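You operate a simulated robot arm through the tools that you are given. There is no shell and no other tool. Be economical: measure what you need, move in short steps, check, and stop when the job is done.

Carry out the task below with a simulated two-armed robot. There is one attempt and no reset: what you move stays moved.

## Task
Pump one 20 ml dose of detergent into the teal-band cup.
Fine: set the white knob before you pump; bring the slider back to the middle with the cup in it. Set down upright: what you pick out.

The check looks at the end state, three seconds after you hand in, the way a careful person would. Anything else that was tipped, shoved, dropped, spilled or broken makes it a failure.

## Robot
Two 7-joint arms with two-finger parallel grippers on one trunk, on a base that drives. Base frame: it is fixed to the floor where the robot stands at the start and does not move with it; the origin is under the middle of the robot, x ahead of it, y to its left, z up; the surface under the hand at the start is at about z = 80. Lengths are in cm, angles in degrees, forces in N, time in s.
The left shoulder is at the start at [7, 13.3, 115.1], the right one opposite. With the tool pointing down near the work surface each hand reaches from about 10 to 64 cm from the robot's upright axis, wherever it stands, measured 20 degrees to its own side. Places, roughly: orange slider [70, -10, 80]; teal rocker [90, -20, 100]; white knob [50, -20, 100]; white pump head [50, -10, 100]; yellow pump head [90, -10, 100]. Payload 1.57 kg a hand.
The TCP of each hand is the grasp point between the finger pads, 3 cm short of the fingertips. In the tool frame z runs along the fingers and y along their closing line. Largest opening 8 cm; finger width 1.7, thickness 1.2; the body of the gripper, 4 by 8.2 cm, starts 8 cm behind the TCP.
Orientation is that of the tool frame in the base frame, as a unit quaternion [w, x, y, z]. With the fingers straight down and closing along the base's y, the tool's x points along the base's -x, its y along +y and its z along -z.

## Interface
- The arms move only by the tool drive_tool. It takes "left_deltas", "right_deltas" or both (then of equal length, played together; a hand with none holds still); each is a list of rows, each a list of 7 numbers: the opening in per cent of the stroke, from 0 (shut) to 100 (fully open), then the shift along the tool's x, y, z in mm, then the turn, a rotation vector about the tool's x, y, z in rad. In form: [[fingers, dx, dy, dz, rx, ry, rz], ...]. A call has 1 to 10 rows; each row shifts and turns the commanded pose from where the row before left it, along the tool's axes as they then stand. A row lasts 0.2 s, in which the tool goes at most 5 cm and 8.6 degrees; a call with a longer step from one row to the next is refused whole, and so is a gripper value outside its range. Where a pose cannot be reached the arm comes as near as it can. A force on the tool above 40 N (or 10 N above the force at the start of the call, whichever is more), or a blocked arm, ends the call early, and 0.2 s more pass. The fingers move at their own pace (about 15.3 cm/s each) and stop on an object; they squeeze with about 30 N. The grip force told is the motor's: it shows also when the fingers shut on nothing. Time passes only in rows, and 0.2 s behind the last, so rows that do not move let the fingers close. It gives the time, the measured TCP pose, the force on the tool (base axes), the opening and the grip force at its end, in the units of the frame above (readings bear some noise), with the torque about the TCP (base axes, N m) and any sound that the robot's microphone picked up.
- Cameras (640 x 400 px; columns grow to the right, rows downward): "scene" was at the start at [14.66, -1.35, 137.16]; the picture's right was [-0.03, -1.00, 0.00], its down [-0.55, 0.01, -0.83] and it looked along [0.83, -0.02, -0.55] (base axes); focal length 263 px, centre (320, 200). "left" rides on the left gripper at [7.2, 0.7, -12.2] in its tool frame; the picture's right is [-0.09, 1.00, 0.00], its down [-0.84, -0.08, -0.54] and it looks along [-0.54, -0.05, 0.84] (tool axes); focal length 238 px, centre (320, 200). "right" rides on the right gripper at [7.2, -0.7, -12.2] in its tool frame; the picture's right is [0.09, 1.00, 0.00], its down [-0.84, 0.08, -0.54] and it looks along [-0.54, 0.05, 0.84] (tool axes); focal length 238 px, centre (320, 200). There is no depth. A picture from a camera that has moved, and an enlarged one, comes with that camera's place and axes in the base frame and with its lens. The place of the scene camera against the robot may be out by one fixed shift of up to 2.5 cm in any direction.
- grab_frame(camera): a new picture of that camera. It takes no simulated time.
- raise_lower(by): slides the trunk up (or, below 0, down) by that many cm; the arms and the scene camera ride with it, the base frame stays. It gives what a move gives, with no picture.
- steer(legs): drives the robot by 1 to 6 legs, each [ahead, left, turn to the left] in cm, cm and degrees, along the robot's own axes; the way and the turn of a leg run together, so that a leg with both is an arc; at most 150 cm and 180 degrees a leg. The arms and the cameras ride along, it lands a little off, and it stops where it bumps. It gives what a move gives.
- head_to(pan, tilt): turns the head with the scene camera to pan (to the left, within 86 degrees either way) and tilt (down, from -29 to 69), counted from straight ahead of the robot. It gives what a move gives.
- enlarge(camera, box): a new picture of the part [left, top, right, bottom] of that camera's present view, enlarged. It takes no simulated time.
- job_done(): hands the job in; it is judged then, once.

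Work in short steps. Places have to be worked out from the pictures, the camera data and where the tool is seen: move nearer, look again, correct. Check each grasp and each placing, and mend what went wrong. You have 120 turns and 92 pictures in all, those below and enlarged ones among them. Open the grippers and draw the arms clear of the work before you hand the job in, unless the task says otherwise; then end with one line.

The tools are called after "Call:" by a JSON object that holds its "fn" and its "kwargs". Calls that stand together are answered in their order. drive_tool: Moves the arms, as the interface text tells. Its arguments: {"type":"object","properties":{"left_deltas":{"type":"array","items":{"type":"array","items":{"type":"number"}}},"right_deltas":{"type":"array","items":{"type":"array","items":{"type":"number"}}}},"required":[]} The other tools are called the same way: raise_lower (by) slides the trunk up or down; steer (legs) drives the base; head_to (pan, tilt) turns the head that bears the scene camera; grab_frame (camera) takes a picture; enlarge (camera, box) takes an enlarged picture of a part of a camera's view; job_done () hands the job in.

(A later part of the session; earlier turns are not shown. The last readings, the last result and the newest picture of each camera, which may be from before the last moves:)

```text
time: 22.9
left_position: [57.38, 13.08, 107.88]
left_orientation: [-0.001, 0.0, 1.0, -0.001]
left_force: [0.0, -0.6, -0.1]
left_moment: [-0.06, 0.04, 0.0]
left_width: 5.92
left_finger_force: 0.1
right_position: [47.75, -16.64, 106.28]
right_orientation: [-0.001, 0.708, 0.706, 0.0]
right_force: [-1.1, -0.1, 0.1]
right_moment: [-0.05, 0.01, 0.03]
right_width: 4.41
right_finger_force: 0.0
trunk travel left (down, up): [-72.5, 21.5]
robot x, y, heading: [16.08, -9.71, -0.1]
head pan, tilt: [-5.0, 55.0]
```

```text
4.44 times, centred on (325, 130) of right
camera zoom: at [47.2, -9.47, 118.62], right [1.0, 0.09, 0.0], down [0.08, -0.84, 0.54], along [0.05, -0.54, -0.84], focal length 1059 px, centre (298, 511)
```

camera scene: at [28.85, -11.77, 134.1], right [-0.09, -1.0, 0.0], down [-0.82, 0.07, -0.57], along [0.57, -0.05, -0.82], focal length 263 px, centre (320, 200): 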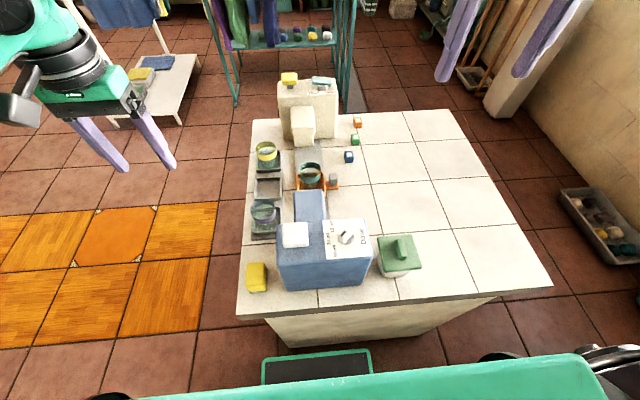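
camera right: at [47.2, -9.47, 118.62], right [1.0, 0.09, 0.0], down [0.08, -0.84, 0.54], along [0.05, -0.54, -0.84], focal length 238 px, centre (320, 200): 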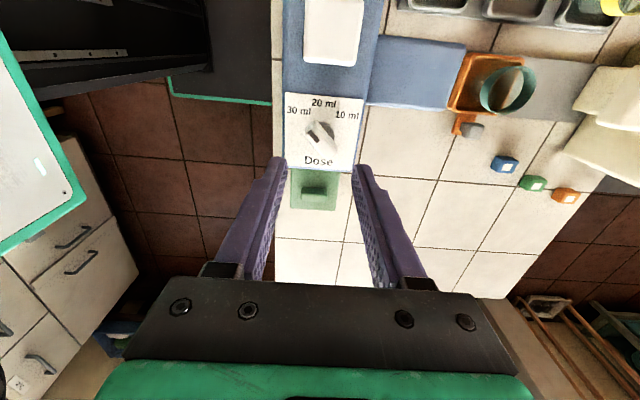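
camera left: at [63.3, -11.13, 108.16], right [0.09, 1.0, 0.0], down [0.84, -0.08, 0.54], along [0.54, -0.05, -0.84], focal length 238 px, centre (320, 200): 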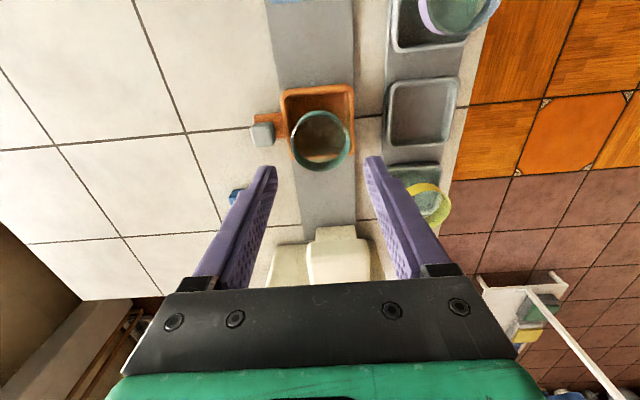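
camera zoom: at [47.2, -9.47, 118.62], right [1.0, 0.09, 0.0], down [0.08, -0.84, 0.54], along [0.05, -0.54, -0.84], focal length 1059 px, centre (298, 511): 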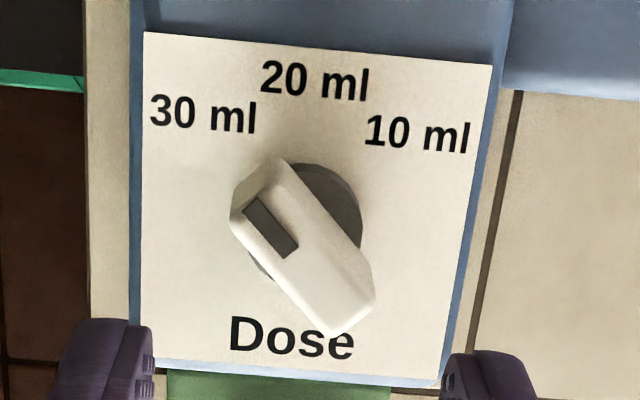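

Confirmed: pointing at 30, centre [47.9,-16.85]. I turn back 45° to match the bar and descend around it.

Call:
{"fn": "drive_tool", "kwargs": {"right_deltas": [[55, -2, 1.5, 0, 0, 0, -0.131], [55, 0, 0, 0, 0, 0, -0.131], [55, 0, 0, 0, 0, 0, -0.131], [55, 0, 0, 0, 0, 0, -0.131], [55, 0, 0, 0, 0, 0, -0.131], [55, 0, 0, 0, 0, 0, -0.13], [55, 0, 0, 25, 0, 0, 0], [55, 0, 0, 25, 0, 0, 0], [55, 0, 0, 0, 0, 0, 0]]}}

Call:
{"fn": "enlarge", "kwargs": {"camera": "right", "box": [230, 90, 410, 250]}}

Call:
{"fn": "enlarge", "kwargs": {"camera": "scene", "box": [300, 190, 400, 270]}}

```text
time: 24.9
left_position: [57.43, 13.1, 107.81]
left_orientation: [0.0, 0.0, 1.0, 0.0]
left_force: [0.7, -0.2, 0.1]
left_moment: [-0.04, -0.01, 0.0]
left_width: 5.93
left_finger_force: 0.1
right_position: [48.05, -16.9, 101.21]
right_orientation: [0.0, 0.382, 0.924, 0.001]
right_force: [-1.1, 0.1, -0.7]
right_moment: [-0.01, 0.0, 0.02]
right_width: 4.39
right_finger_force: 0.1
trunk travel left (down, up): [-72.5, 21.5]
robot x, y, heading: [15.97, -10.24, 0.0]
head pan, tilt: [-5.0, 55.0]
```

```text
2.50 times, centred on (320, 170) of right
camera zoom: at [42.46, -12.35, 113.56], right [0.64, 0.77, 0.0], down [0.65, -0.54, 0.54], along [0.42, -0.35, -0.84], focal length 596 px, centre (320, 275)
```

zoom: 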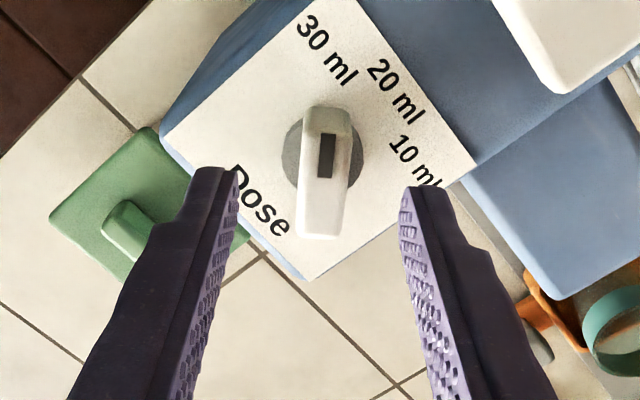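

```text
5.00 times, centred on (350, 230) of scene
camera zoom: at [28.79, -11.75, 134.1], right [-0.09, -1.0, 0.0], down [-0.82, 0.07, -0.57], along [0.57, -0.05, -0.82], focal length 1317 px, centre (170, 50)
```

zoom: 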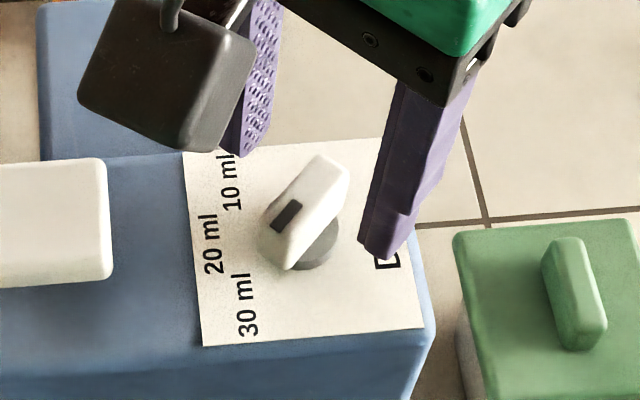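

Aligned well. I descend the rest to grip the bar.

Call:
{"fn": "drive_tool", "kwargs": {"right_deltas": [[55, 0, 0, 10, 0, 0, 0], [55, 0, 0, 10, 0, 0, 0], [55, 0, 0, 5, 0, 0, 0], [55, 0, 0, 0, 0, 0, 0]]}}

Call:
{"fn": "enlarge", "kwargs": {"camera": "right", "box": [230, 90, 410, 250]}}

Call:
{"fn": "enlarge", "kwargs": {"camera": "scene", "box": [300, 190, 400, 270]}}

```text
time: 25.9
left_position: [57.46, 13.12, 107.76]
left_orientation: [0.0, -0.001, 1.0, -0.001]
left_force: [-0.7, 0.2, -0.3]
left_moment: [0.02, -0.02, 0.01]
left_width: 5.94
left_finger_force: 0.2
right_position: [48.08, -16.94, 98.73]
right_orientation: [0.0, 0.382, 0.924, 0.001]
right_force: [-0.2, 0.4, 0.7]
right_moment: [0.0, -0.04, 0.01]
right_width: 4.4
right_finger_force: 0.1
trunk travel left (down, up): [-72.5, 21.5]
robot x, y, heading: [15.94, -9.87, 0.2]
head pan, tilt: [-5.0, 55.0]
```

```text
2.50 times, centred on (320, 170) of right
camera zoom: at [42.5, -12.28, 111.11], right [0.64, 0.77, 0.0], down [0.65, -0.54, 0.54], along [0.42, -0.35, -0.84], focal length 596 px, centre (320, 275)
```

zoom: 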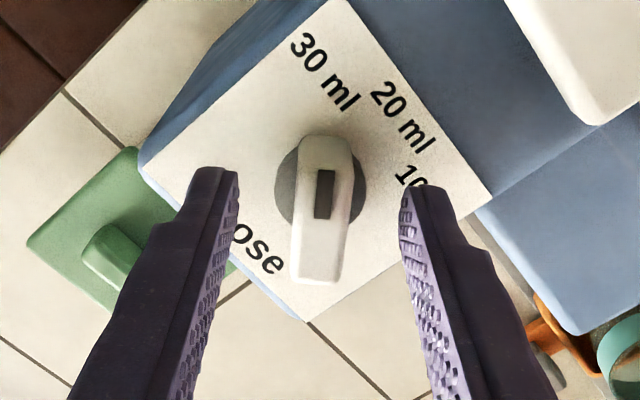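

```text
5.00 times, centred on (350, 230) of scene
camera zoom: at [28.83, -11.76, 134.09], right [-0.09, -1.0, 0.0], down [-0.82, 0.07, -0.57], along [0.57, -0.05, -0.82], focal length 1317 px, centre (170, 50)
```

zoom: 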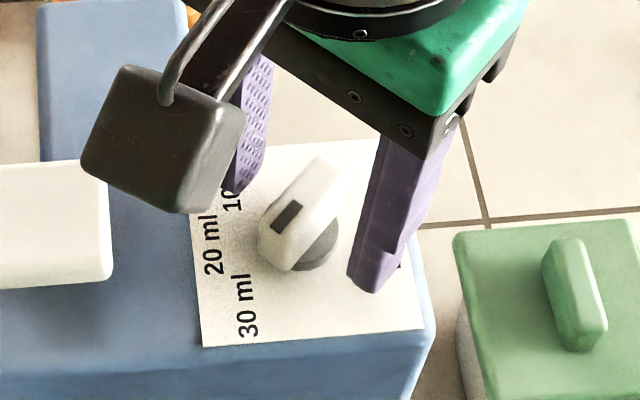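

The bar is centred between the fingers. I close on it.

Call:
{"fn": "drive_tool", "kwargs": {"right_deltas": [[0, 0, 0, 0, 0, 0, 0], [0, 0, 0, 0, 0, 0, 0], [0, 0, 0, 0, 0, 0, 0]]}}

Call:
{"fn": "enlarge", "kwargs": {"camera": "right", "box": [230, 90, 410, 250]}}

```text
time: 26.6
left_position: [57.53, 13.12, 107.79]
left_orientation: [0.0, -0.001, 1.0, -0.001]
left_force: [0.7, -0.1, 0.2]
left_moment: [-0.02, -0.03, 0.02]
left_width: 5.92
left_finger_force: 0.1
right_position: [47.99, -16.89, 98.77]
right_orientation: [0.0, 0.382, 0.924, 0.0]
right_force: [-0.5, 1.0, -1.5]
right_moment: [-0.14, -0.05, -0.01]
right_width: 1.37
right_finger_force: 30.3
trunk travel left (down, up): [-72.5, 21.5]
robot x, y, heading: [15.71, -10.22, 0.1]
head pan, tilt: [-5.0, 55.0]
```

```text
2.50 times, centred on (320, 170) of right
camera zoom: at [42.51, -12.27, 111.12], right [0.64, 0.77, 0.0], down [0.65, -0.54, 0.54], along [0.42, -0.35, -0.84], focal length 596 px, centre (320, 275)
```

zoom: 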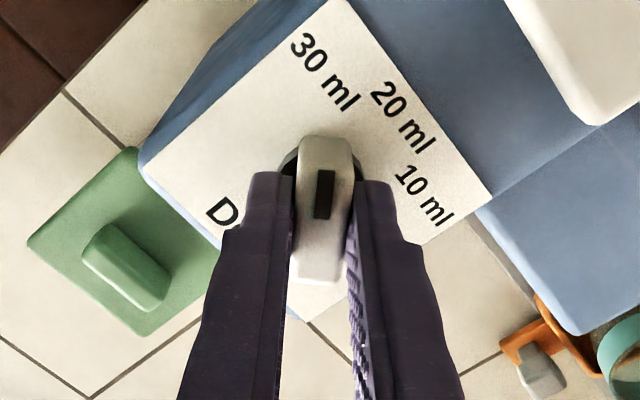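

Gripped (1.37 cm). I turn 45° clockwise (as seen from above).

Call:
{"fn": "drive_tool", "kwargs": {"right_deltas": [[0, 0, 0, 0, 0, 0, 0.098], [0, 0, 0, 0, 0, 0, 0.098], [0, 0, 0, 0, 0, 0, 0.098], [0, 0, 0, 0, 0, 0, 0.098], [0, 0, 0, 0, 0, 0, 0.098], [0, 0, 0, 0, 0, 0, 0.098], [0, 0, 0, 0, 0, 0, 0.098], [0, 0, 0, 0, 0, 0, 0.099], [0, 0, 0, 0, 0, 0, 0]]}}

Call:
{"fn": "enlarge", "kwargs": {"camera": "right", "box": [230, 70, 410, 230]}}

```text
time: 28.6
left_position: [57.39, 13.07, 107.79]
left_orientation: [0.001, 0.0, 1.0, -0.001]
left_force: [1.2, -0.3, -0.2]
left_moment: [0.0, 0.01, -0.01]
left_width: 5.91
left_finger_force: 0.0
right_position: [48.05, -16.8, 98.81]
right_orientation: [-0.001, 0.707, 0.707, 0.0]
right_force: [0.3, -0.9, 5.3]
right_moment: [-0.46, 0.12, -0.06]
right_width: 1.38
right_finger_force: 30.2
trunk travel left (down, up): [-72.5, 21.5]
robot x, y, heading: [15.99, -10.01, -0.0]
head pan, tilt: [-5.0, 55.0]
```

```text
2.50 times, centred on (320, 150) of right
camera zoom: at [47.33, -9.73, 111.12], right [1.0, 0.09, 0.0], down [0.08, -0.84, 0.54], along [0.05, -0.54, -0.84], focal length 596 px, centre (320, 325)
```

zoom: 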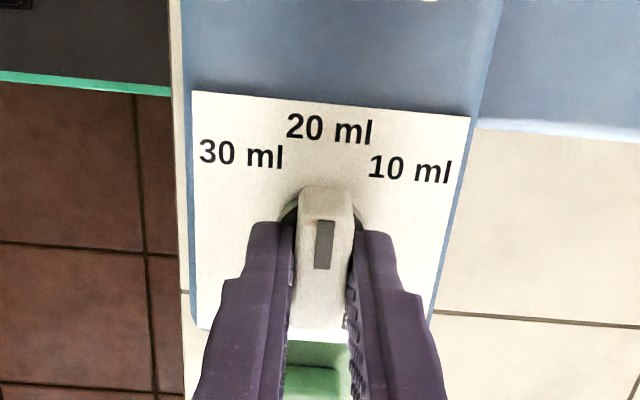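

Knob points at 20 ml. I release, lift, and check that it stays.

Call:
{"fn": "drive_tool", "kwargs": {"right_deltas": [[40, 0, 0, 0, 0, 0, 0], [40, 0, 0, 0, 0, 0, 0], [40, 0, 0, -20, 0, 0, 0], [40, 0, 0, -40, 0, 0, 0], [40, 0, 0, -40, 0, 0, 0], [40, 0, 0, 0, 0, 0, 0]]}}

Call:
{"fn": "enlarge", "kwargs": {"camera": "right", "box": [260, 20, 420, 160]}}

Call:
{"fn": "grab_frame", "kwargs": {"camera": "right"}}

```text
time: 30.1
left_position: [57.48, 13.21, 107.8]
left_orientation: [0.0, 0.0, 1.0, -0.001]
left_force: [-0.5, 0.3, -0.4]
left_moment: [-0.02, 0.0, 0.0]
left_width: 5.95
left_finger_force: 0.0
right_position: [48.16, -16.62, 108.72]
right_orientation: [0.0, 0.707, 0.708, 0.001]
right_force: [-0.8, 0.6, 0.3]
right_moment: [0.0, 0.05, 0.02]
right_width: 3.19
right_finger_force: 0.1
trunk travel left (down, up): [-72.5, 21.5]
robot x, y, heading: [16.07, -9.92, -0.1]
head pan, tilt: [-5.0, 55.0]
```

```text
2.86 times, centred on (340, 90) of right
camera zoom: at [47.52, -9.58, 121.08], right [1.0, 0.09, 0.0], down [0.08, -0.84, 0.54], along [0.05, -0.54, -0.84], focal length 681 px, centre (263, 514)
```

zoom: 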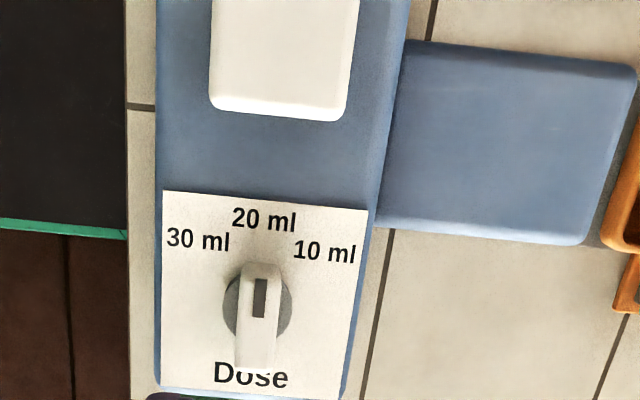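

```text
44 pictures are left
camera right: at [47.52, -9.58, 121.08], right [1.0, 0.09, 0.0], down [0.08, -0.84, 0.54], along [0.05, -0.54, -0.84], focal length 238 px, centre (320, 200)
```

right: 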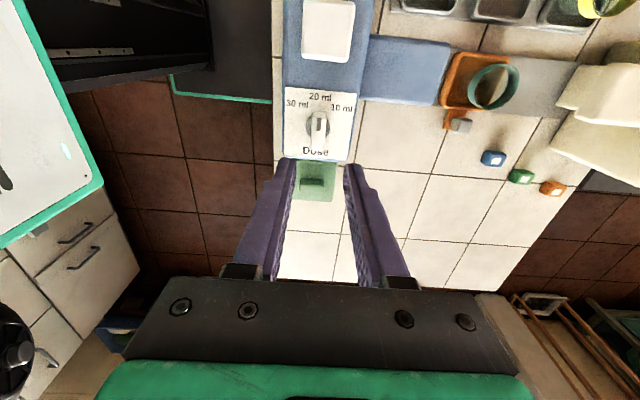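

20 ml is set. The slider handle is at ≈ [70.5,-17.9], top z≈84; I bring the right hand over it with fingers closing along x (pushes positively along the slide).

Call:
{"fn": "drive_tool", "kwargs": {"right_deltas": [[50, -2, 40, 0, 0, 0, 0], [50, -2, 40, 0, 0, 0, 0], [50, -3, 40, 0, 0, 0, 0], [50, -3, 40, 0, 0, 0, 0], [50, -3, 40, 0, 0, 0, 0], [50, 0, 23, 20, 0, 0, 0], [50, 0, 0, 40, 0, 0, 0], [50, 0, 0, 40, 0, 0, 0], [50, 0, 0, 40, 0, 0, 0], [50, 0, 0, 0, 0, 0, 0]]}}

Call:
{"fn": "grab_frame", "kwargs": {"camera": "right"}}

Call:
{"fn": "enlarge", "kwargs": {"camera": "scene", "box": [260, 130, 380, 230]}}

```text
time: 32.2
left_position: [57.42, 13.17, 107.73]
left_orientation: [0.0, 0.0, 1.0, -0.001]
left_force: [-1.1, 0.3, -0.2]
left_moment: [0.01, 0.0, -0.01]
left_width: 5.92
left_finger_force: 0.1
right_position: [64.67, -23.51, 93.76]
right_orientation: [0.001, 0.707, 0.708, 0.001]
right_force: [-0.6, -0.1, -0.1]
right_moment: [0.02, -0.02, -0.01]
right_width: 4.0
right_finger_force: 0.0
right hand out of reach, approached as far as the arm can: row 3, 4, 5, 6, 8, 9
trunk travel left (down, up): [-72.5, 21.5]
robot x, y, heading: [15.94, -10.22, -0.2]
head pan, tilt: [-5.0, 55.0]
```

```text
43 pictures are left
camera right: at [64.1, -16.48, 106.09], right [1.0, 0.09, 0.0], down [0.08, -0.84, 0.54], along [0.05, -0.54, -0.84], focal length 238 px, centre (320, 200)
```

right: 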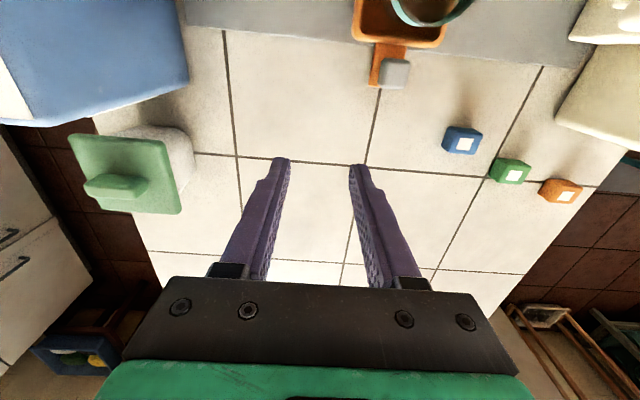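

```text
4.00 times, centred on (320, 180) of scene
camera zoom: at [28.82, -11.74, 134.1], right [-0.09, -1.0, 0.0], down [-0.82, 0.07, -0.57], along [0.57, -0.05, -0.82], focal length 1053 px, centre (320, 280)
```

zoom: 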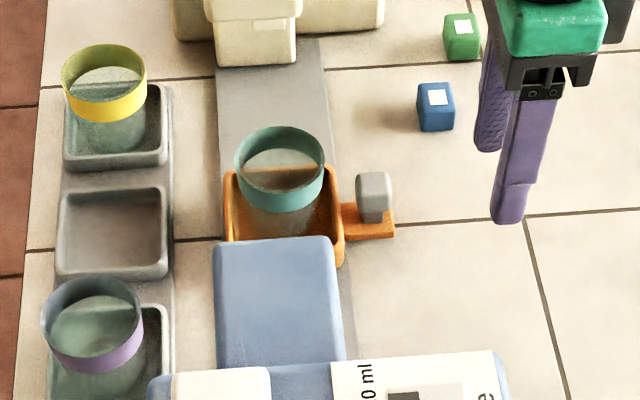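

The arm cannot reach there with this wrist roll. I lift and try the opposite roll (camera on the free -y side).

Call:
{"fn": "drive_tool", "kwargs": {"right_deltas": [[50, 0, -20, -40, 0, 0, 0], [50, 0, -10, -40, 0, 0, 0], [50, 0, 0, 0, 0, 0, -0.149], [50, 0, 0, 0, 0, 0, -0.149], [50, 0, 0, 0, 0, 0, -0.149], [50, 0, 0, 0, 0, 0, -0.149], [50, 0, 0, 0, 0, 0, -0.149], [50, 0, 0, 0, 0, 0, -0.149], [50, 0, 0, 0, 0, 0, -0.149], [50, 0, 0, 0, 0, 0, -0.149]]}}

Call:
{"fn": "drive_tool", "kwargs": {"right_deltas": [[50, 0, 0, 0, 0, 0, -0.149], [50, 0, 0, 0, 0, 0, -0.149], [50, 0, 0, 0, 0, 0, -0.149], [50, 0, 0, 0, 0, 0, -0.149], [50, 0, 0, 0, 0, 0, -0.149], [50, 0, 0, 0, 0, 0, -0.149], [50, 0, 0, 0, 0, 0, -0.149], [50, 0, 0, 0, 0, 0, -0.149], [50, 0, 0, 0, 0, 0, -0.149], [50, 0, 0, 0, 0, 0, -0.149]]}}

Call:
{"fn": "drive_tool", "kwargs": {"right_deltas": [[50, 0, 0, 0, 0, 0, -0.149], [50, 0, 0, 0, 0, 0, -0.149], [50, 0, 0, 0, 0, 0, -0.149], [50, 0, 0, 0, 0, 0, 0]]}}

```text
time: 34.5
left_position: [57.37, 13.11, 107.77]
left_orientation: [-0.001, 0.0, 1.0, -0.001]
left_force: [0.0, -0.6, 0.4]
left_moment: [0.01, 0.0, 0.01]
left_width: 5.91
left_finger_force: 0.1
right_position: [61.81, -23.63, 101.86]
right_orientation: [0.0, 0.186, 0.983, 0.001]
right_force: [-0.3, -0.4, -0.1]
right_moment: [0.01, 0.02, -0.01]
right_width: 3.99
right_finger_force: 0.0
trunk travel left (down, up): [-72.5, 21.5]
robot x, y, heading: [15.91, -10.38, 0.1]
head pan, tilt: [-5.0, 55.0]
```

```text
time: 36.6
left_position: [57.41, 13.21, 107.81]
left_orientation: [0.0, 0.0, 1.0, -0.001]
left_force: [-1.0, 0.1, 0.6]
left_moment: [0.01, 0.0, 0.02]
left_width: 5.93
left_finger_force: 0.0
right_position: [49.05, -15.35, 101.04]
right_orientation: [0.003, -0.526, 0.85, -0.002]
right_force: [0.2, -0.2, 0.3]
right_moment: [0.0, -0.02, -0.02]
right_width: 3.76
right_finger_force: 0.0
right hand out of reach, approached as far as the arm can: row 7, 8, 9, 10
trunk travel left (down, up): [-72.5, 21.5]
robot x, y, heading: [15.9, -9.99, 0.1]
head pan, tilt: [-5.0, 55.0]
```

```text
time: 37.6
left_position: [57.48, 13.16, 107.82]
left_orientation: [0.0, 0.0, 1.0, 0.0]
left_force: [-0.1, 0.5, 0.4]
left_moment: [-0.01, 0.02, 0.01]
left_width: 5.92
left_finger_force: 0.0
right_position: [39.21, -12.86, 101.81]
right_orientation: [0.01, -0.681, 0.732, -0.005]
right_force: [0.2, 0.1, 0.4]
right_moment: [-0.03, 0.02, -0.01]
right_width: 4.01
right_finger_force: 0.1
right hand out of reach, approached as far as the arm can: row 1, 2, 3
trunk travel left (down, up): [-72.5, 21.5]
robot x, y, heading: [15.66, -9.84, 0.2]
head pan, tilt: [-5.0, 55.0]
```

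The hand drifted back over the blue box; I look at what happened before moving.

Call:
{"fn": "enlarge", "kwargs": {"camera": "scene", "box": [220, 120, 440, 300]}}

Call:
{"fn": "grab_frame", "kwargs": {"camera": "right"}}

```text
2.22 times, centred on (330, 210) of scene
camera zoom: at [28.91, -11.71, 134.09], right [-0.09, -1.0, 0.0], down [-0.82, 0.07, -0.57], along [0.57, -0.05, -0.82], focal length 585 px, centre (298, 178)
```

zoom: 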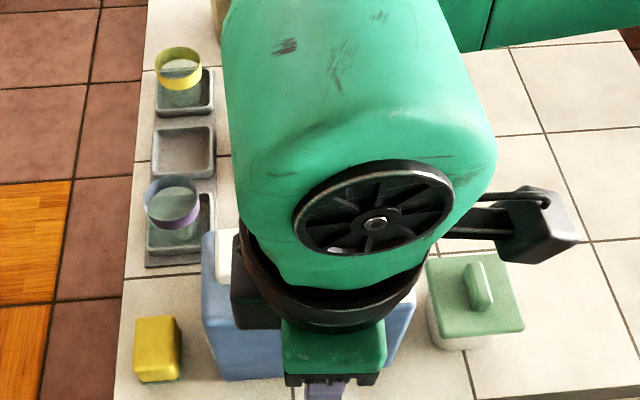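

```text
40 pictures are left
camera right: at [39.07, -20.17, 114.03], right [-1.0, -0.02, -0.02], down [-0.03, 0.84, 0.55], along [0.01, 0.55, -0.84], focal length 238 px, centre (320, 200)
```

right: 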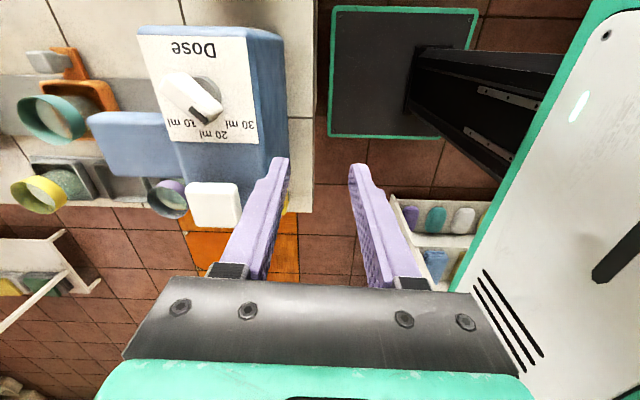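

The knob got brushed (now near 10 ml) and must be re-set later. First I lift the hand high, then unwind.

Call:
{"fn": "drive_tool", "kwargs": {"right_deltas": [[50, 0, 0, -40, 0, 0, 0], [50, 0, 0, -40, 0, 0, 0], [50, 0, 0, -20, 0, 0, 0.1], [50, 0, 0, 0, 0, 0, 0.14], [50, 0, 0, 0, 0, 0, 0.14], [50, 0, 0, 0, 0, 0, 0.14], [50, 0, 0, 0, 0, 0, 0.14], [50, 0, 0, 0, 0, 0, 0]]}}

```text
time: 39.5
left_position: [57.41, 13.15, 107.69]
left_orientation: [-0.001, 0.0, 1.0, -0.001]
left_force: [0.1, 0.5, -0.8]
left_moment: [-0.05, 0.0, -0.01]
left_width: 5.92
left_finger_force: 0.0
right_position: [38.59, -13.43, 111.63]
right_orientation: [0.011, -0.406, 0.914, 0.0]
right_force: [0.6, 0.5, -1.0]
right_moment: [-0.01, 0.01, 0.03]
right_width: 4.0
right_finger_force: 0.1
right hand out of reach, approached as far as the arm can: row 2
trunk travel left (down, up): [-72.5, 21.5]
robot x, y, heading: [15.89, -9.85, -0.2]
head pan, tilt: [-5.0, 55.0]
```

Continue unwinding to neutral roll and move away to the right.

Call:
{"fn": "drive_tool", "kwargs": {"right_deltas": [[50, 0, 0, -20, 0, 0, 0.14], [50, 0, 0, 0, 0, 0, 0.14], [50, 0, 0, 0, 0, 0, 0.14], [50, 0, 0, 0, 0, 0, 0.14], [50, 0, 0, 0, 0, 0, 0.14], [50, 0, 0, 0, 0, 0, 0.136], [50, -40, -30, 0, 0, 0, 0], [50, -40, -30, 0, 0, 0, 0], [50, -20, -30, 0, 0, 0, 0], [50, 0, 0, 0, 0, 0, 0]]}}

Call:
{"fn": "enlarge", "kwargs": {"camera": "scene", "box": [220, 120, 440, 300]}}

Call:
{"fn": "grab_frame", "kwargs": {"camera": "right"}}

```text
time: 41.6
left_position: [57.3, 13.2, 107.78]
left_orientation: [-0.001, 0.0, 1.0, 0.0]
left_force: [1.0, 0.7, 0.4]
left_moment: [0.01, -0.02, -0.01]
left_width: 5.92
left_finger_force: 0.1
right_position: [48.65, -22.39, 113.66]
right_orientation: [0.011, -0.001, 1.0, 0.004]
right_force: [0.2, -0.7, -0.2]
right_moment: [0.01, 0.02, 0.0]
right_width: 3.99
right_finger_force: 0.0
trunk travel left (down, up): [-72.5, 21.5]
robot x, y, heading: [15.94, -9.99, -0.0]
head pan, tilt: [-5.0, 55.0]
```

```text
2.22 times, centred on (330, 210) of scene
camera zoom: at [28.82, -11.73, 134.1], right [-0.09, -1.0, 0.0], down [-0.82, 0.07, -0.57], along [0.57, -0.05, -0.82], focal length 585 px, centre (298, 178)
```

zoom: 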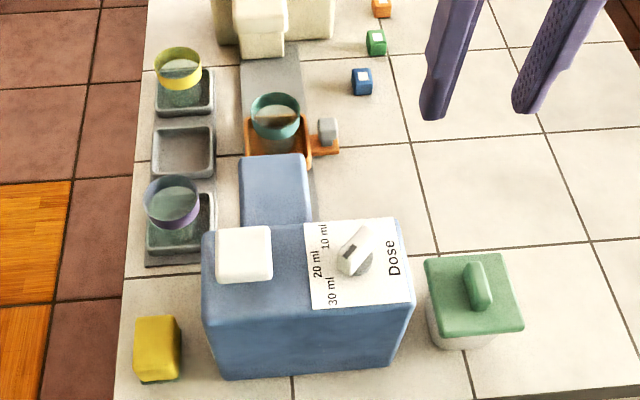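

```text
38 pictures are left
camera right: at [41.28, -23.21, 125.88], right [-0.09, 1.0, 0.0], down [0.82, 0.08, 0.56], along [0.56, 0.06, -0.83], focal length 238 px, centre (320, 200)
```

right: 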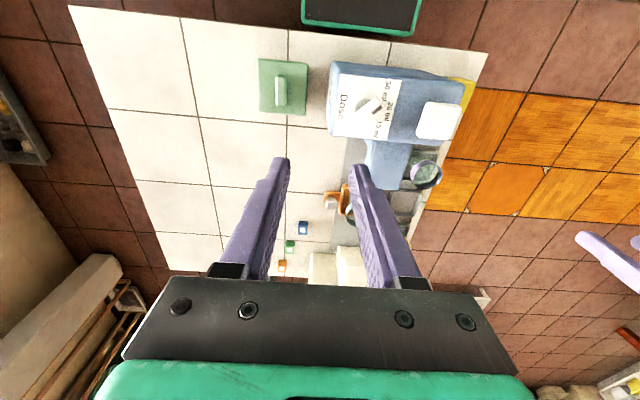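

The cup and table are intact; the knob was turned back toward 30, to be re-set. I use neutral roll for the slider: move over the handle and tilt the tool 15° so the camera clears the blue box.

Call:
{"fn": "drive_tool", "kwargs": {"right_deltas": [[45, -36, 7.5, 10, 0, 0, 0], [45, -36, 7.5, 20, 0, 0, 0], [45, -36, 7.5, 30, 0, 0, 0], [45, -36, 7.5, 34, 0, 0, 0], [45, -36, 7, 34, 0, 0, 0], [45, -36, 7, 34, 0, 0, 0], [45, 0, 0, 0, 0, 0.12, 0], [45, 0, 0, 0, 0, 0.12, 0], [45, 0, 0, 0, 0, 0, 0]]}}

Call:
{"fn": "grab_frame", "kwargs": {"camera": "right"}}

```text
time: 43.6
left_position: [57.5, 13.11, 107.62]
left_orientation: [-0.001, 0.001, 1.0, 0.0]
left_force: [-0.3, -0.6, 0.1]
left_moment: [0.02, -0.01, -0.01]
left_width: 5.93
left_finger_force: 0.1
right_position: [62.48, -24.68, 98.95]
right_orientation: [-0.109, -0.002, 0.994, 0.003]
right_force: [-1.4, 1.2, -0.2]
right_moment: [0.0, 0.02, 0.01]
right_width: 3.6
right_finger_force: 0.0
right hand out of reach, approached as far as the arm can: row 4, 5, 6, 7, 8
trunk travel left (down, up): [-72.5, 21.5]
robot x, y, heading: [15.84, -9.93, 0.2]
head pan, tilt: [-5.0, 55.0]
```

```text
37 pictures are left
camera right: at [58.1, -25.59, 112.57], right [-0.09, 1.0, 0.03], down [0.93, 0.08, 0.35], along [0.34, 0.06, -0.94], focal length 238 px, centre (320, 200)
```

right: 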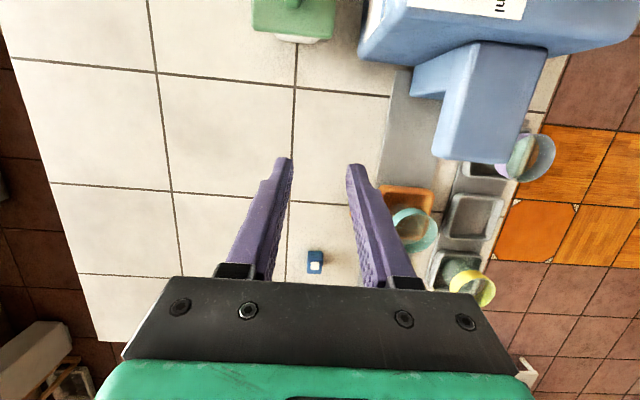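

Reach seems limited by the arm's present configuration. I go back to the starting-like pose and approach again from there, high.

Call:
{"fn": "drive_tool", "kwargs": {"right_deltas": [[45, 0, 0, -30, 0, -0.12, 0], [45, 0, 0, -40, 0, -0.11, 0], [45, 25, -15, -40, 0, 0.0, 0], [45, 40, -20, -30, 0, 0, 0], [45, 40, -20, -20, 0, 0, 0], [45, 0, 0, 0, 0, 0, 0]]}}

Call:
{"fn": "drive_tool", "kwargs": {"right_deltas": [[45, -40, 15, 0, 0, 0, 0], [45, -40, 15, 0, 0, 0, 0], [45, -40, 15, 0, 0, 0, 0], [45, -30, 15, 0, 0, 0, 0], [45, -20, 15, 10, 0, 0, 0], [45, 0, 0, 0, 0, 0, 0]]}}

```text
refused: row 4 steps farther than a row can; nothing moved
```

```text
time: 45.0
left_position: [57.5, 13.13, 107.7]
left_orientation: [0.0, 0.0, 1.0, -0.002]
left_force: [-0.3, -0.1, -0.2]
left_moment: [-0.02, 0.01, -0.02]
left_width: 5.93
left_finger_force: 0.0
right_position: [63.06, -26.03, 97.53]
right_orientation: [-0.108, -0.001, 0.994, 0.004]
right_force: [0.0, -1.0, 0.6]
right_moment: [-0.02, 0.01, 0.0]
right_width: 3.6
right_finger_force: 0.1
right hand out of reach, approached as far as the arm can: row 1, 2, 3, 4, 5
trunk travel left (down, up): [-72.5, 21.5]
robot x, y, heading: [15.89, -9.83, 0.3]
head pan, tilt: [-5.0, 55.0]
```

The retreat was refused for step size; I repeat it with smaller steps, alone.

Call:
{"fn": "drive_tool", "kwargs": {"right_deltas": [[45, 10, 0, -30, 0, -0.12, 0], [45, 10, 0, -35, 0, -0.1, 0], [45, 25, -10, -30, 0, 0.0, 0], [45, 30, -10, -30, 0, 0, 0], [45, 30, -10, -30, 0, 0, 0], [45, 20, -10, -30, 0, 0, 0], [45, 0, 0, 0, 0, 0, 0]]}}

```text
time: 46.6
left_position: [57.52, 13.11, 107.74]
left_orientation: [0.0, 0.0, 1.0, -0.001]
left_force: [-0.1, 0.4, 1.0]
left_moment: [0.03, 0.01, -0.02]
left_width: 5.93
left_finger_force: 0.1
right_position: [51.56, -30.05, 116.17]
right_orientation: [-0.001, -0.001, 1.0, 0.003]
right_force: [0.6, -0.1, 0.1]
right_moment: [0.0, 0.01, 0.0]
right_width: 3.58
right_finger_force: 0.1
trunk travel left (down, up): [-72.5, 21.5]
robot x, y, heading: [15.86, -10.06, 0.2]
head pan, tilt: [-5.0, 55.0]
```

Now I test reaching outward from here at height ~110.

Call:
{"fn": "drive_tool", "kwargs": {"right_deltas": [[45, -30, 20, 10, 0, 0, 0], [45, -30, 20, 10, 0, 0, 0], [45, -30, 20, 10, 0, 0, 0], [45, -30, 20, 10, 0, 0, 0], [45, -30, 20, 10, 0, 0, 0], [45, -30, 20, 10, 0, 0, 0], [45, 0, 0, 0, 0, 0, 0]]}}

Call:
{"fn": "head_to", "kwargs": {"pan": -30, "tilt": 30}}

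Call:
{"fn": "grab_frame", "kwargs": {"camera": "scene"}}

```text
time: 48.2
left_position: [57.46, 13.1, 107.84]
left_orientation: [0.0, -0.001, 1.0, -0.001]
left_force: [-0.4, 0.5, 0.7]
left_moment: [0.03, 0.02, 0.04]
left_width: 5.91
left_finger_force: 0.1
right_position: [63.55, -22.67, 111.85]
right_orientation: [0.002, 0.0, 1.0, 0.004]
right_force: [0.2, 0.9, -0.2]
right_moment: [0.0, -0.01, -0.03]
right_width: 3.6
right_finger_force: 0.0
right hand out of reach, approached as far as the arm can: row 4, 5, 6
trunk travel left (down, up): [-72.5, 21.5]
robot x, y, heading: [16.22, -10.62, -0.2]
head pan, tilt: [-5.0, 55.0]
```

```text
time: 49.1
left_position: [57.59, 13.16, 107.89]
left_orientation: [0.0, -0.001, 1.0, 0.0]
left_force: [-0.1, 0.4, -0.2]
left_moment: [0.02, 0.0, 0.0]
left_width: 5.92
left_finger_force: 0.0
right_position: [63.71, -22.58, 111.78]
right_orientation: [0.002, -0.001, 1.0, 0.005]
right_force: [0.1, 0.1, 0.4]
right_moment: [0.01, 0.01, 0.04]
right_width: 3.6
right_finger_force: 0.1
trunk travel left (down, up): [-72.5, 21.5]
robot x, y, heading: [16.11, -10.02, 0.2]
head pan, tilt: [-30.0, 30.0]
```

```text
36 pictures are left
camera scene: at [29.51, -15.64, 137.69], right [-0.5, -0.87, 0.0], down [-0.43, 0.25, -0.87], along [0.75, -0.43, -0.5], focal length 263 px, centre (320, 200)
```

scene: 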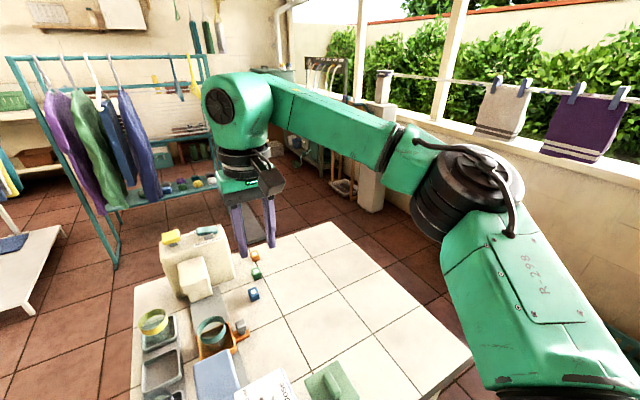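

The arm is not stretched, so a joint limit is the cause. I try taking the hand nearer to the centre line first, then outward (high above everything).

Call:
{"fn": "drive_tool", "kwargs": {"right_deltas": [[45, 30, 25, -5, 0, 0, 0], [45, 40, 25, 0, 0, 0, 0], [45, 40, 25, 0, 0, 0, 0], [45, 10, 35, 0, 0, 0, 0], [45, 0, 35, 0, 0, 0, 0], [45, -40, 0, 0, 0, 0, 0], [45, -40, 0, 0, 0, 0, 0], [45, -40, 0, 0, 0, 0, 0], [45, -40, 0, 0, 0, 0, 0], [45, -40, 0, 0, 0, 0, 0]]}}

```text
time: 51.3
left_position: [57.62, 13.07, 107.71]
left_orientation: [0.0, 0.0, 1.0, 0.001]
left_force: [-0.2, -0.8, 0.7]
left_moment: [0.03, 0.02, 0.0]
left_width: 5.9
left_finger_force: 0.1
right_position: [58.31, -18.3, 112.5]
right_orientation: [0.001, 0.0, 1.0, 0.004]
right_force: [0.7, -0.1, -1.0]
right_moment: [-0.01, 0.01, 0.03]
right_width: 3.6
right_finger_force: 0.1
right hand out of reach, approached as far as the arm can: row 4, 5, 6, 7, 8, 9, 10
trunk travel left (down, up): [-72.5, 21.5]
robot x, y, heading: [15.74, -10.14, 0.1]
head pan, tilt: [-30.0, 30.0]
```

The right arm's inward joint limit blocks the slider, but it can do the knob. I re-set the knob with the right hand now; later the left arm will do slider and pump after a small base shift.

Call:
{"fn": "drive_tool", "kwargs": {"right_deltas": [[55, 35, 0, 0, 0, 0, 0.131], [55, 0, 0, 0, 0, 0, 0.131], [55, 0, 0, 0, 0, 0, 0.131], [55, 0, 0, 0, 0, 0, 0.131], [55, 0, 0, 0, 0, 0, 0.131], [55, 0, 0, 0, 0, 0, 0.131], [55, 0, 0, 0, 0, 0, 0]]}}

```text
time: 52.9
left_position: [57.4, 13.13, 107.77]
left_orientation: [0.0, 0.0, 1.0, -0.001]
left_force: [0.8, -0.6, -0.2]
left_moment: [0.0, 0.0, 0.01]
left_width: 5.9
left_finger_force: 0.0
right_position: [54.71, -18.33, 112.68]
right_orientation: [0.0, 0.382, 0.924, 0.003]
right_force: [-1.0, -0.8, 0.5]
right_moment: [0.0, -0.02, -0.02]
right_width: 4.42
right_finger_force: 0.1
trunk travel left (down, up): [-72.5, 21.5]
robot x, y, heading: [15.95, -9.81, -0.2]
head pan, tilt: [-30.0, 30.0]
```

Call:
{"fn": "drive_tool", "kwargs": {"right_deltas": [[55, 29, -18.7, 20, 0, 0, 0], [55, 29, -18.7, 30, 0, 0, 0], [55, 0, 0, 20, 0, 0, 0], [55, 0, 0, 0, 0, 0, 0]]}}

Call:
{"fn": "enlarge", "kwargs": {"camera": "right", "box": [220, 80, 420, 240]}}

```text
time: 53.9
left_position: [57.54, 13.05, 107.75]
left_orientation: [-0.001, 0.001, 1.0, -0.001]
left_force: [-0.4, -0.2, 0.1]
left_moment: [0.03, 0.0, 0.0]
left_width: 5.93
left_finger_force: 0.1
right_position: [48.0, -16.96, 105.64]
right_orientation: [-0.001, 0.382, 0.924, 0.003]
right_force: [-1.1, 0.2, -0.1]
right_moment: [0.01, -0.03, 0.02]
right_width: 4.42
right_finger_force: 0.1
trunk travel left (down, up): [-72.5, 21.5]
robot x, y, heading: [15.96, -10.21, -0.0]
head pan, tilt: [-30.0, 30.0]
```

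```text
2.50 times, centred on (320, 160) of right
camera zoom: at [42.33, -12.49, 117.96], right [0.64, 0.77, 0.01], down [0.65, -0.54, 0.54], along [0.42, -0.34, -0.84], focal length 596 px, centre (320, 300)
```

zoom: 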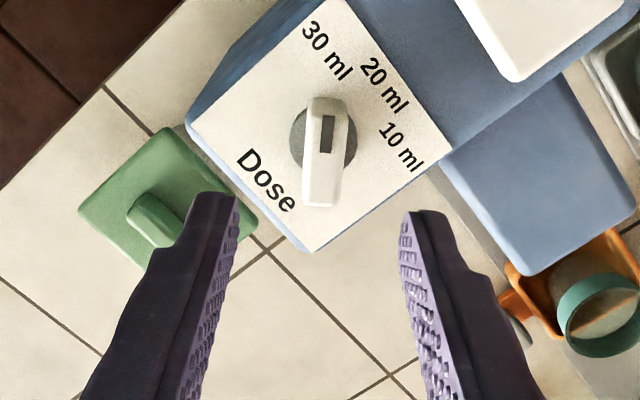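

Knob is back at 30 and aligned exactly as before. I descend, grip and turn as before.

Call:
{"fn": "drive_tool", "kwargs": {"right_deltas": [[55, 0, 0, 25, 0, 0, 0], [55, 0, 0, 25, 0, 0, 0], [55, 0, 0, 18, 0, 0, 0], [55, 0, 0, 0, 0, 0, 0], [0, 0, 0, 0, 0, 0, 0], [0, 0, 0, 0, 0, 0, 0], [0, 0, 0, 0, 0, 0, 0]]}}

Call:
{"fn": "drive_tool", "kwargs": {"right_deltas": [[0, 0, 0, 0, 0, 0, 0.098], [0, 0, 0, 0, 0, 0, 0.098], [0, 0, 0, 0, 0, 0, 0.098], [0, 0, 0, 0, 0, 0, 0.098], [0, 0, 0, 0, 0, 0, 0.098], [0, 0, 0, 0, 0, 0, 0.098], [0, 0, 0, 0, 0, 0, 0.098], [0, 0, 0, 0, 0, 0, 0.099], [0, 0, 0, 0, 0, 0, 0]]}}

Call:
{"fn": "drive_tool", "kwargs": {"right_deltas": [[40, 0, 0, 0, 0, 0, 0], [40, 0, 0, 0, 0, 0, 0], [40, 0, 0, -20, 0, 0, 0], [40, 0, 0, -40, 0, 0, 0], [40, 0, 0, -40, 0, 0, 0], [40, 0, 0, -20, 0, 0, 0], [40, 0, 0, 0, 0, 0, 0]]}}

Call:
{"fn": "enlarge", "kwargs": {"camera": "right", "box": [260, 20, 420, 160]}}

```text
time: 55.5
left_position: [57.55, 13.07, 107.74]
left_orientation: [0.0, 0.0, 1.0, 0.0]
left_force: [-0.3, 0.5, -0.4]
left_moment: [0.02, 0.01, -0.01]
left_width: 5.9
left_finger_force: 0.1
right_position: [47.93, -16.78, 98.93]
right_orientation: [-0.001, 0.382, 0.924, 0.003]
right_force: [-1.2, -1.0, -2.9]
right_moment: [-0.75, 0.17, -0.03]
right_width: 1.4
right_finger_force: 30.3
trunk travel left (down, up): [-72.5, 21.5]
robot x, y, heading: [15.99, -9.9, -0.4]
head pan, tilt: [-30.0, 30.0]
```

```text
time: 57.5
left_position: [57.55, 13.2, 107.76]
left_orientation: [0.0, 0.0, 1.0, -0.001]
left_force: [-0.4, -1.3, 0.3]
left_moment: [0.02, -0.04, -0.01]
left_width: 5.91
left_finger_force: 0.2
right_position: [47.98, -16.79, 98.86]
right_orientation: [-0.001, 0.707, 0.708, 0.003]
right_force: [3.9, 0.9, 0.9]
right_moment: [-0.65, 0.13, -0.04]
right_width: 1.4
right_finger_force: 30.7
trunk travel left (down, up): [-72.5, 21.5]
robot x, y, heading: [15.92, -9.98, -0.2]
head pan, tilt: [-30.0, 30.0]
```

```text
time: 59.1
left_position: [57.49, 13.27, 107.76]
left_orientation: [0.0, 0.0, 1.0, -0.002]
left_force: [-0.7, 0.1, -0.1]
left_moment: [-0.01, 0.01, 0.01]
left_width: 5.91
left_finger_force: 0.2
right_position: [47.99, -16.76, 110.58]
right_orientation: [-0.002, 0.706, 0.709, 0.004]
right_force: [0.3, -0.1, -0.1]
right_moment: [-0.03, -0.01, -0.04]
right_width: 3.21
right_finger_force: 0.0
trunk travel left (down, up): [-72.5, 21.5]
robot x, y, heading: [15.83, -10.11, 0.0]
head pan, tilt: [-30.0, 30.0]
```

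```text
2.86 times, centred on (340, 90) of right
camera zoom: at [47.24, -9.68, 123.04], right [1.0, 0.09, 0.0], down [0.08, -0.84, 0.54], along [0.05, -0.53, -0.84], focal length 681 px, centre (263, 514)
```

zoom: 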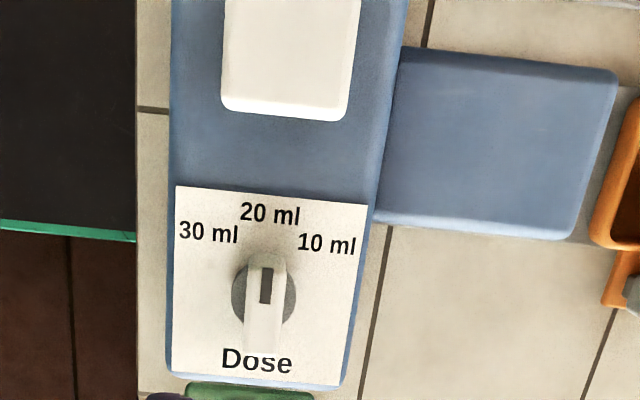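

Knob is at 20 ml. I take the right hand away to the right, then shift the base 10 cm to the right.

Call:
{"fn": "drive_tool", "kwargs": {"right_deltas": [[40, -40, 0, -10, 0, 0, 0], [40, -40, 0, -10, 0, 0, 0], [40, -40, 0, 0, 0, 0, 0], [40, -40, 0, 0, 0, 0, -0.14], [40, 0, 0, 0, 0, 0, -0.14], [40, 0, 0, 0, 0, 0, -0.14], [40, 0, 0, 0, 0, 0, -0.14], [40, 0, 0, 0, 0, 0, -0.14], [40, 0, 0, 0, 0, 0, -0.14], [40, 0, 0, 0, 0, 0, 0]]}}

Call:
{"fn": "steer", "kwargs": {"legs": [[0, -10, 0]]}}

Call:
{"fn": "head_to", "kwargs": {"pan": 10, "tilt": 52}}

Call:
{"fn": "grab_frame", "kwargs": {"camera": "scene"}}

```text
time: 61.3
left_position: [57.57, 13.11, 107.86]
left_orientation: [-0.001, 0.0, 1.0, 0.0]
left_force: [0.1, -0.3, -0.4]
left_moment: [-0.01, -0.01, -0.01]
left_width: 5.91
left_finger_force: 0.1
right_position: [47.92, -32.82, 112.79]
right_orientation: [0.0, 0.355, 0.935, 0.004]
right_force: [0.2, 0.9, 0.6]
right_moment: [-0.01, 0.01, -0.01]
right_width: 3.2
right_finger_force: 0.1
trunk travel left (down, up): [-72.5, 21.5]
robot x, y, heading: [15.95, -10.2, -0.2]
head pan, tilt: [-30.0, 30.0]
```

```text
time: 62.5
left_position: [57.41, 3.15, 107.71]
left_orientation: [0.0, -0.001, 1.0, 0.0]
left_force: [-0.2, 0.5, 0.5]
left_moment: [-0.02, 0.05, 0.01]
left_width: 5.91
left_finger_force: 0.0
right_position: [47.91, -42.72, 112.83]
right_orientation: [0.0, 0.356, 0.934, 0.003]
right_force: [-0.6, 0.3, 0.2]
right_moment: [0.0, 0.01, -0.01]
right_width: 3.2
right_finger_force: 0.0
trunk travel left (down, up): [-72.5, 21.5]
robot x, y, heading: [15.95, -19.68, -0.3]
head pan, tilt: [-30.0, 30.0]
```

```text
time: 63.6
left_position: [57.46, 3.14, 107.7]
left_orientation: [0.0, -0.001, 1.0, -0.001]
left_force: [-0.5, 0.5, 0.1]
left_moment: [-0.01, -0.01, -0.03]
left_width: 5.94
left_finger_force: 0.0
right_position: [47.9, -42.82, 112.71]
right_orientation: [-0.001, 0.356, 0.934, 0.005]
right_force: [-0.9, -1.0, 0.1]
right_moment: [-0.02, 0.02, -0.02]
right_width: 3.21
right_finger_force: 0.0
trunk travel left (down, up): [-72.5, 21.5]
robot x, y, heading: [15.73, -20.2, -0.0]
head pan, tilt: [10.0, 52.0]
```

```text
33 pictures are left
camera scene: at [29.05, -19.81, 134.48], right [0.17, -0.99, 0.0], down [-0.78, -0.14, -0.62], along [0.61, 0.11, -0.79], focal length 263 px, centre (320, 200)
```

scene: 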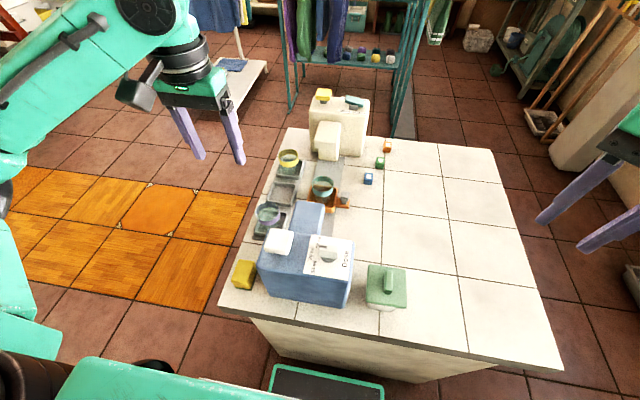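

Now the left hand goes high over the slider handle.

Call:
{"fn": "drive_tool", "kwargs": {"left_deltas": [[45, -22, -35, 0, 0, 0, 0], [45, -22, -35, 0, 0, 0, 0], [45, -22, -35, 0, 0, 0, 0], [45, -22, -35, 10, 0, 0, 0], [45, -22, -35, 15, 0, 0, 0], [45, -20, -36, 20, 0, 0, 0], [45, 0, 0, 30, 0, 0, 0], [45, 0, 0, 0, 0, 0, 0]]}}

Call:
{"fn": "grab_frame", "kwargs": {"camera": "left"}}

```text
time: 65.4
left_position: [70.36, -18.04, 100.37]
left_orientation: [-0.001, 0.0, 1.0, 0.0]
left_force: [0.0, -0.1, -0.4]
left_moment: [0.03, -0.01, 0.02]
left_width: 3.59
left_finger_force: 0.0
right_position: [47.77, -42.82, 112.74]
right_orientation: [0.0, 0.356, 0.934, 0.004]
right_force: [0.2, 0.7, 0.1]
right_moment: [0.01, 0.0, 0.0]
right_width: 3.21
right_finger_force: 0.0
trunk travel left (down, up): [-72.5, 21.5]
robot x, y, heading: [15.96, -20.27, -0.1]
head pan, tilt: [10.0, 52.0]
```

```text
32 pictures are left
camera left: at [63.31, -17.25, 112.44], right [0.09, 1.0, 0.0], down [0.84, -0.08, 0.54], along [0.54, -0.05, -0.84], focal length 238 px, centre (320, 200)
```

left: 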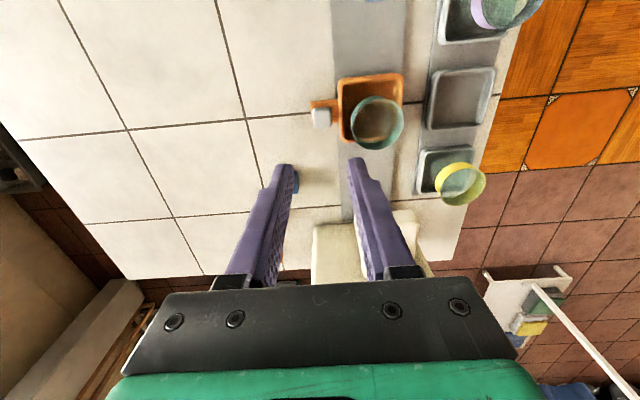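

Handle ≈ [70.15,-17.75]. I come down to z≈93 and tilt the tool 15°.

Call:
{"fn": "drive_tool", "kwargs": {"left_deltas": [[35, -3, 1, 35, 0, 0, 0], [35, -2, 0, 35, 0, 0, 0], [35, 0, 0, 0, 0, 0.13, 0], [35, 0, 0, 0, 0, 0.13, 0], [35, 0, 0, 0, 0, 0, 0]]}}

Call:
{"fn": "enlarge", "kwargs": {"camera": "left", "box": [220, 60, 420, 220]}}

```text
time: 66.6
left_position: [69.63, -16.45, 93.29]
left_orientation: [-0.128, 0.0, 0.992, -0.001]
left_force: [-1.4, -0.2, 0.6]
left_moment: [-0.02, 0.0, 0.02]
left_width: 2.77
left_finger_force: 0.1
left hand out of reach, approached as far as the arm can: row 4
right_position: [47.93, -42.78, 112.71]
right_orientation: [0.0, 0.356, 0.935, 0.005]
right_force: [-0.6, -0.4, 0.2]
right_moment: [0.0, -0.02, -0.01]
right_width: 3.22
right_finger_force: 0.0
trunk travel left (down, up): [-72.5, 21.5]
robot x, y, heading: [15.96, -19.76, -0.0]
head pan, tilt: [10.0, 52.0]
```

```text
2.50 times, centred on (320, 140) of left
camera zoom: at [65.88, -15.74, 106.94], right [0.09, 1.0, -0.02], down [0.95, -0.08, 0.31], along [0.31, -0.05, -0.95], focal length 596 px, centre (320, 350)
```

zoom: 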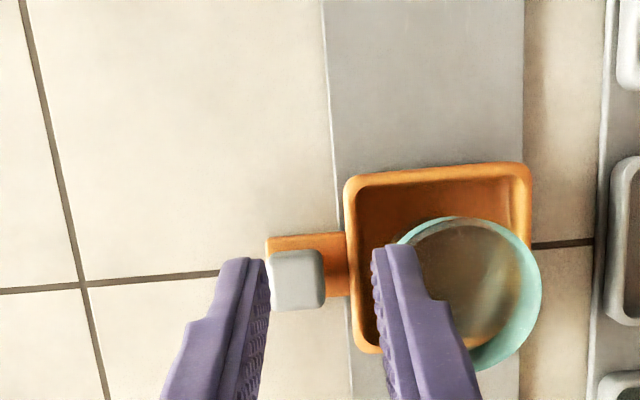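

The arm is at its limit with the tilt; I shift the base 5 cm more to the right (fingers are above the cup rim).

Call:
{"fn": "steer", "kwargs": {"legs": [[0, -5, 0]]}}

```text
time: 67.5
left_position: [69.84, -21.06, 93.28]
left_orientation: [-0.129, 0.0, 0.992, -0.003]
left_force: [-0.3, 0.1, -0.2]
left_moment: [-0.03, -0.01, 0.03]
left_width: 2.77
left_finger_force: 0.1
right_position: [47.84, -47.37, 112.93]
right_orientation: [0.0, 0.356, 0.935, 0.001]
right_force: [-0.1, 0.0, 0.1]
right_moment: [-0.03, 0.01, -0.01]
right_width: 3.19
right_finger_force: 0.0
trunk travel left (down, up): [-72.5, 21.5]
robot x, y, heading: [15.9, -25.11, -0.0]
head pan, tilt: [10.0, 52.0]
```

Call:
{"fn": "drive_tool", "kwargs": {"left_deltas": [[35, -9, 15.5, 15, 0, 0, 0], [35, -9, 15.5, 14.5, 0, 0, 0], [35, 0, 0, 0, 0, 0, 0]]}}

Call:
{"fn": "enlarge", "kwargs": {"camera": "left", "box": [220, 80, 420, 240]}}

```text
time: 68.3
left_position: [70.54, -18.43, 90.06]
left_orientation: [-0.129, -0.001, 0.992, -0.001]
left_force: [-0.2, 0.8, 0.3]
left_moment: [-0.03, 0.0, -0.06]
left_width: 2.83
left_finger_force: 0.1
right_position: [47.95, -47.85, 112.77]
right_orientation: [-0.001, 0.356, 0.934, 0.003]
right_force: [0.7, -0.1, 0.0]
right_moment: [0.03, -0.04, 0.0]
right_width: 3.2
right_finger_force: 0.2
trunk travel left (down, up): [-72.5, 21.5]
robot x, y, heading: [15.69, -24.71, -0.3]
head pan, tilt: [10.0, 52.0]
```

```text
2.50 times, centred on (320, 160) of left
camera zoom: at [66.77, -17.69, 103.61], right [0.09, 1.0, -0.02], down [0.95, -0.08, 0.31], along [0.31, -0.05, -0.95], focal length 596 px, centre (320, 300)
```

zoom: 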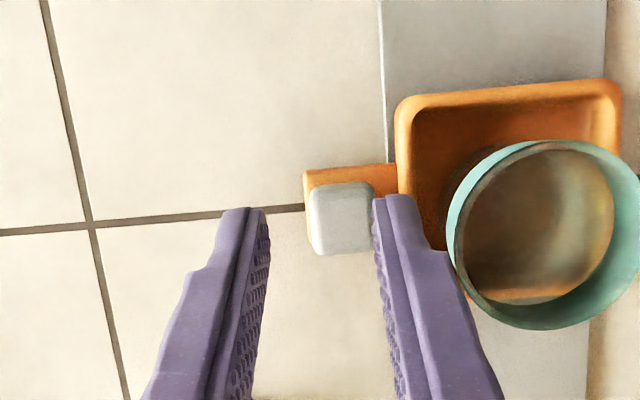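

Handle centre ≈ [70.35,-17.73], 2 cm wide. I lower the fingers around its top.

Call:
{"fn": "drive_tool", "kwargs": {"left_deltas": [[35, -7, 5.8, 12, 0, 0, 0], [35, -4, 0, 13, 0, 0, 0], [35, -3.2, 0, 13, 0, 0, 0], [35, 0, 0, 0, 0, 0, 0]]}}

Call:
{"fn": "enlarge", "kwargs": {"camera": "left", "box": [220, 80, 420, 240]}}

```text
time: 69.3
left_position: [70.4, -17.59, 86.78]
left_orientation: [-0.129, -0.001, 0.992, 0.0]
left_force: [-0.3, 0.3, 0.4]
left_moment: [-0.04, -0.02, 0.0]
left_width: 2.8
left_finger_force: 0.1
left hand out of reach, approached as far as the arm can: row 1, 3
right_position: [47.81, -47.73, 112.77]
right_orientation: [-0.001, 0.355, 0.935, 0.004]
right_force: [0.0, 0.4, -0.1]
right_moment: [0.02, 0.0, 0.01]
right_width: 3.24
right_finger_force: 0.1
trunk travel left (down, up): [-72.5, 21.5]
robot x, y, heading: [15.66, -25.36, 0.1]
head pan, tilt: [10.0, 52.0]
```

```text
2.50 times, centred on (320, 160) of left
camera zoom: at [66.58, -16.77, 100.39], right [0.09, 1.0, -0.02], down [0.95, -0.08, 0.31], along [0.31, -0.05, -0.95], focal length 596 px, centre (320, 300)
```

zoom: 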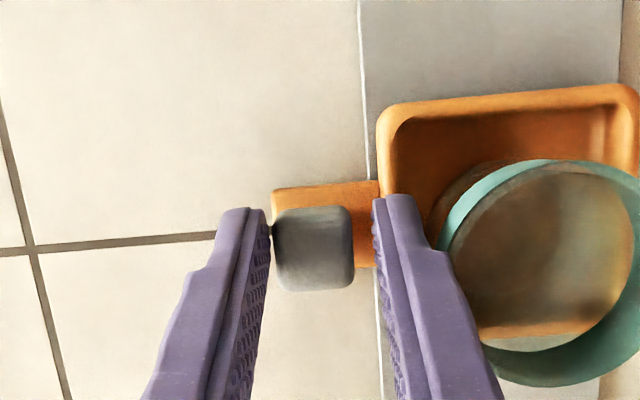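

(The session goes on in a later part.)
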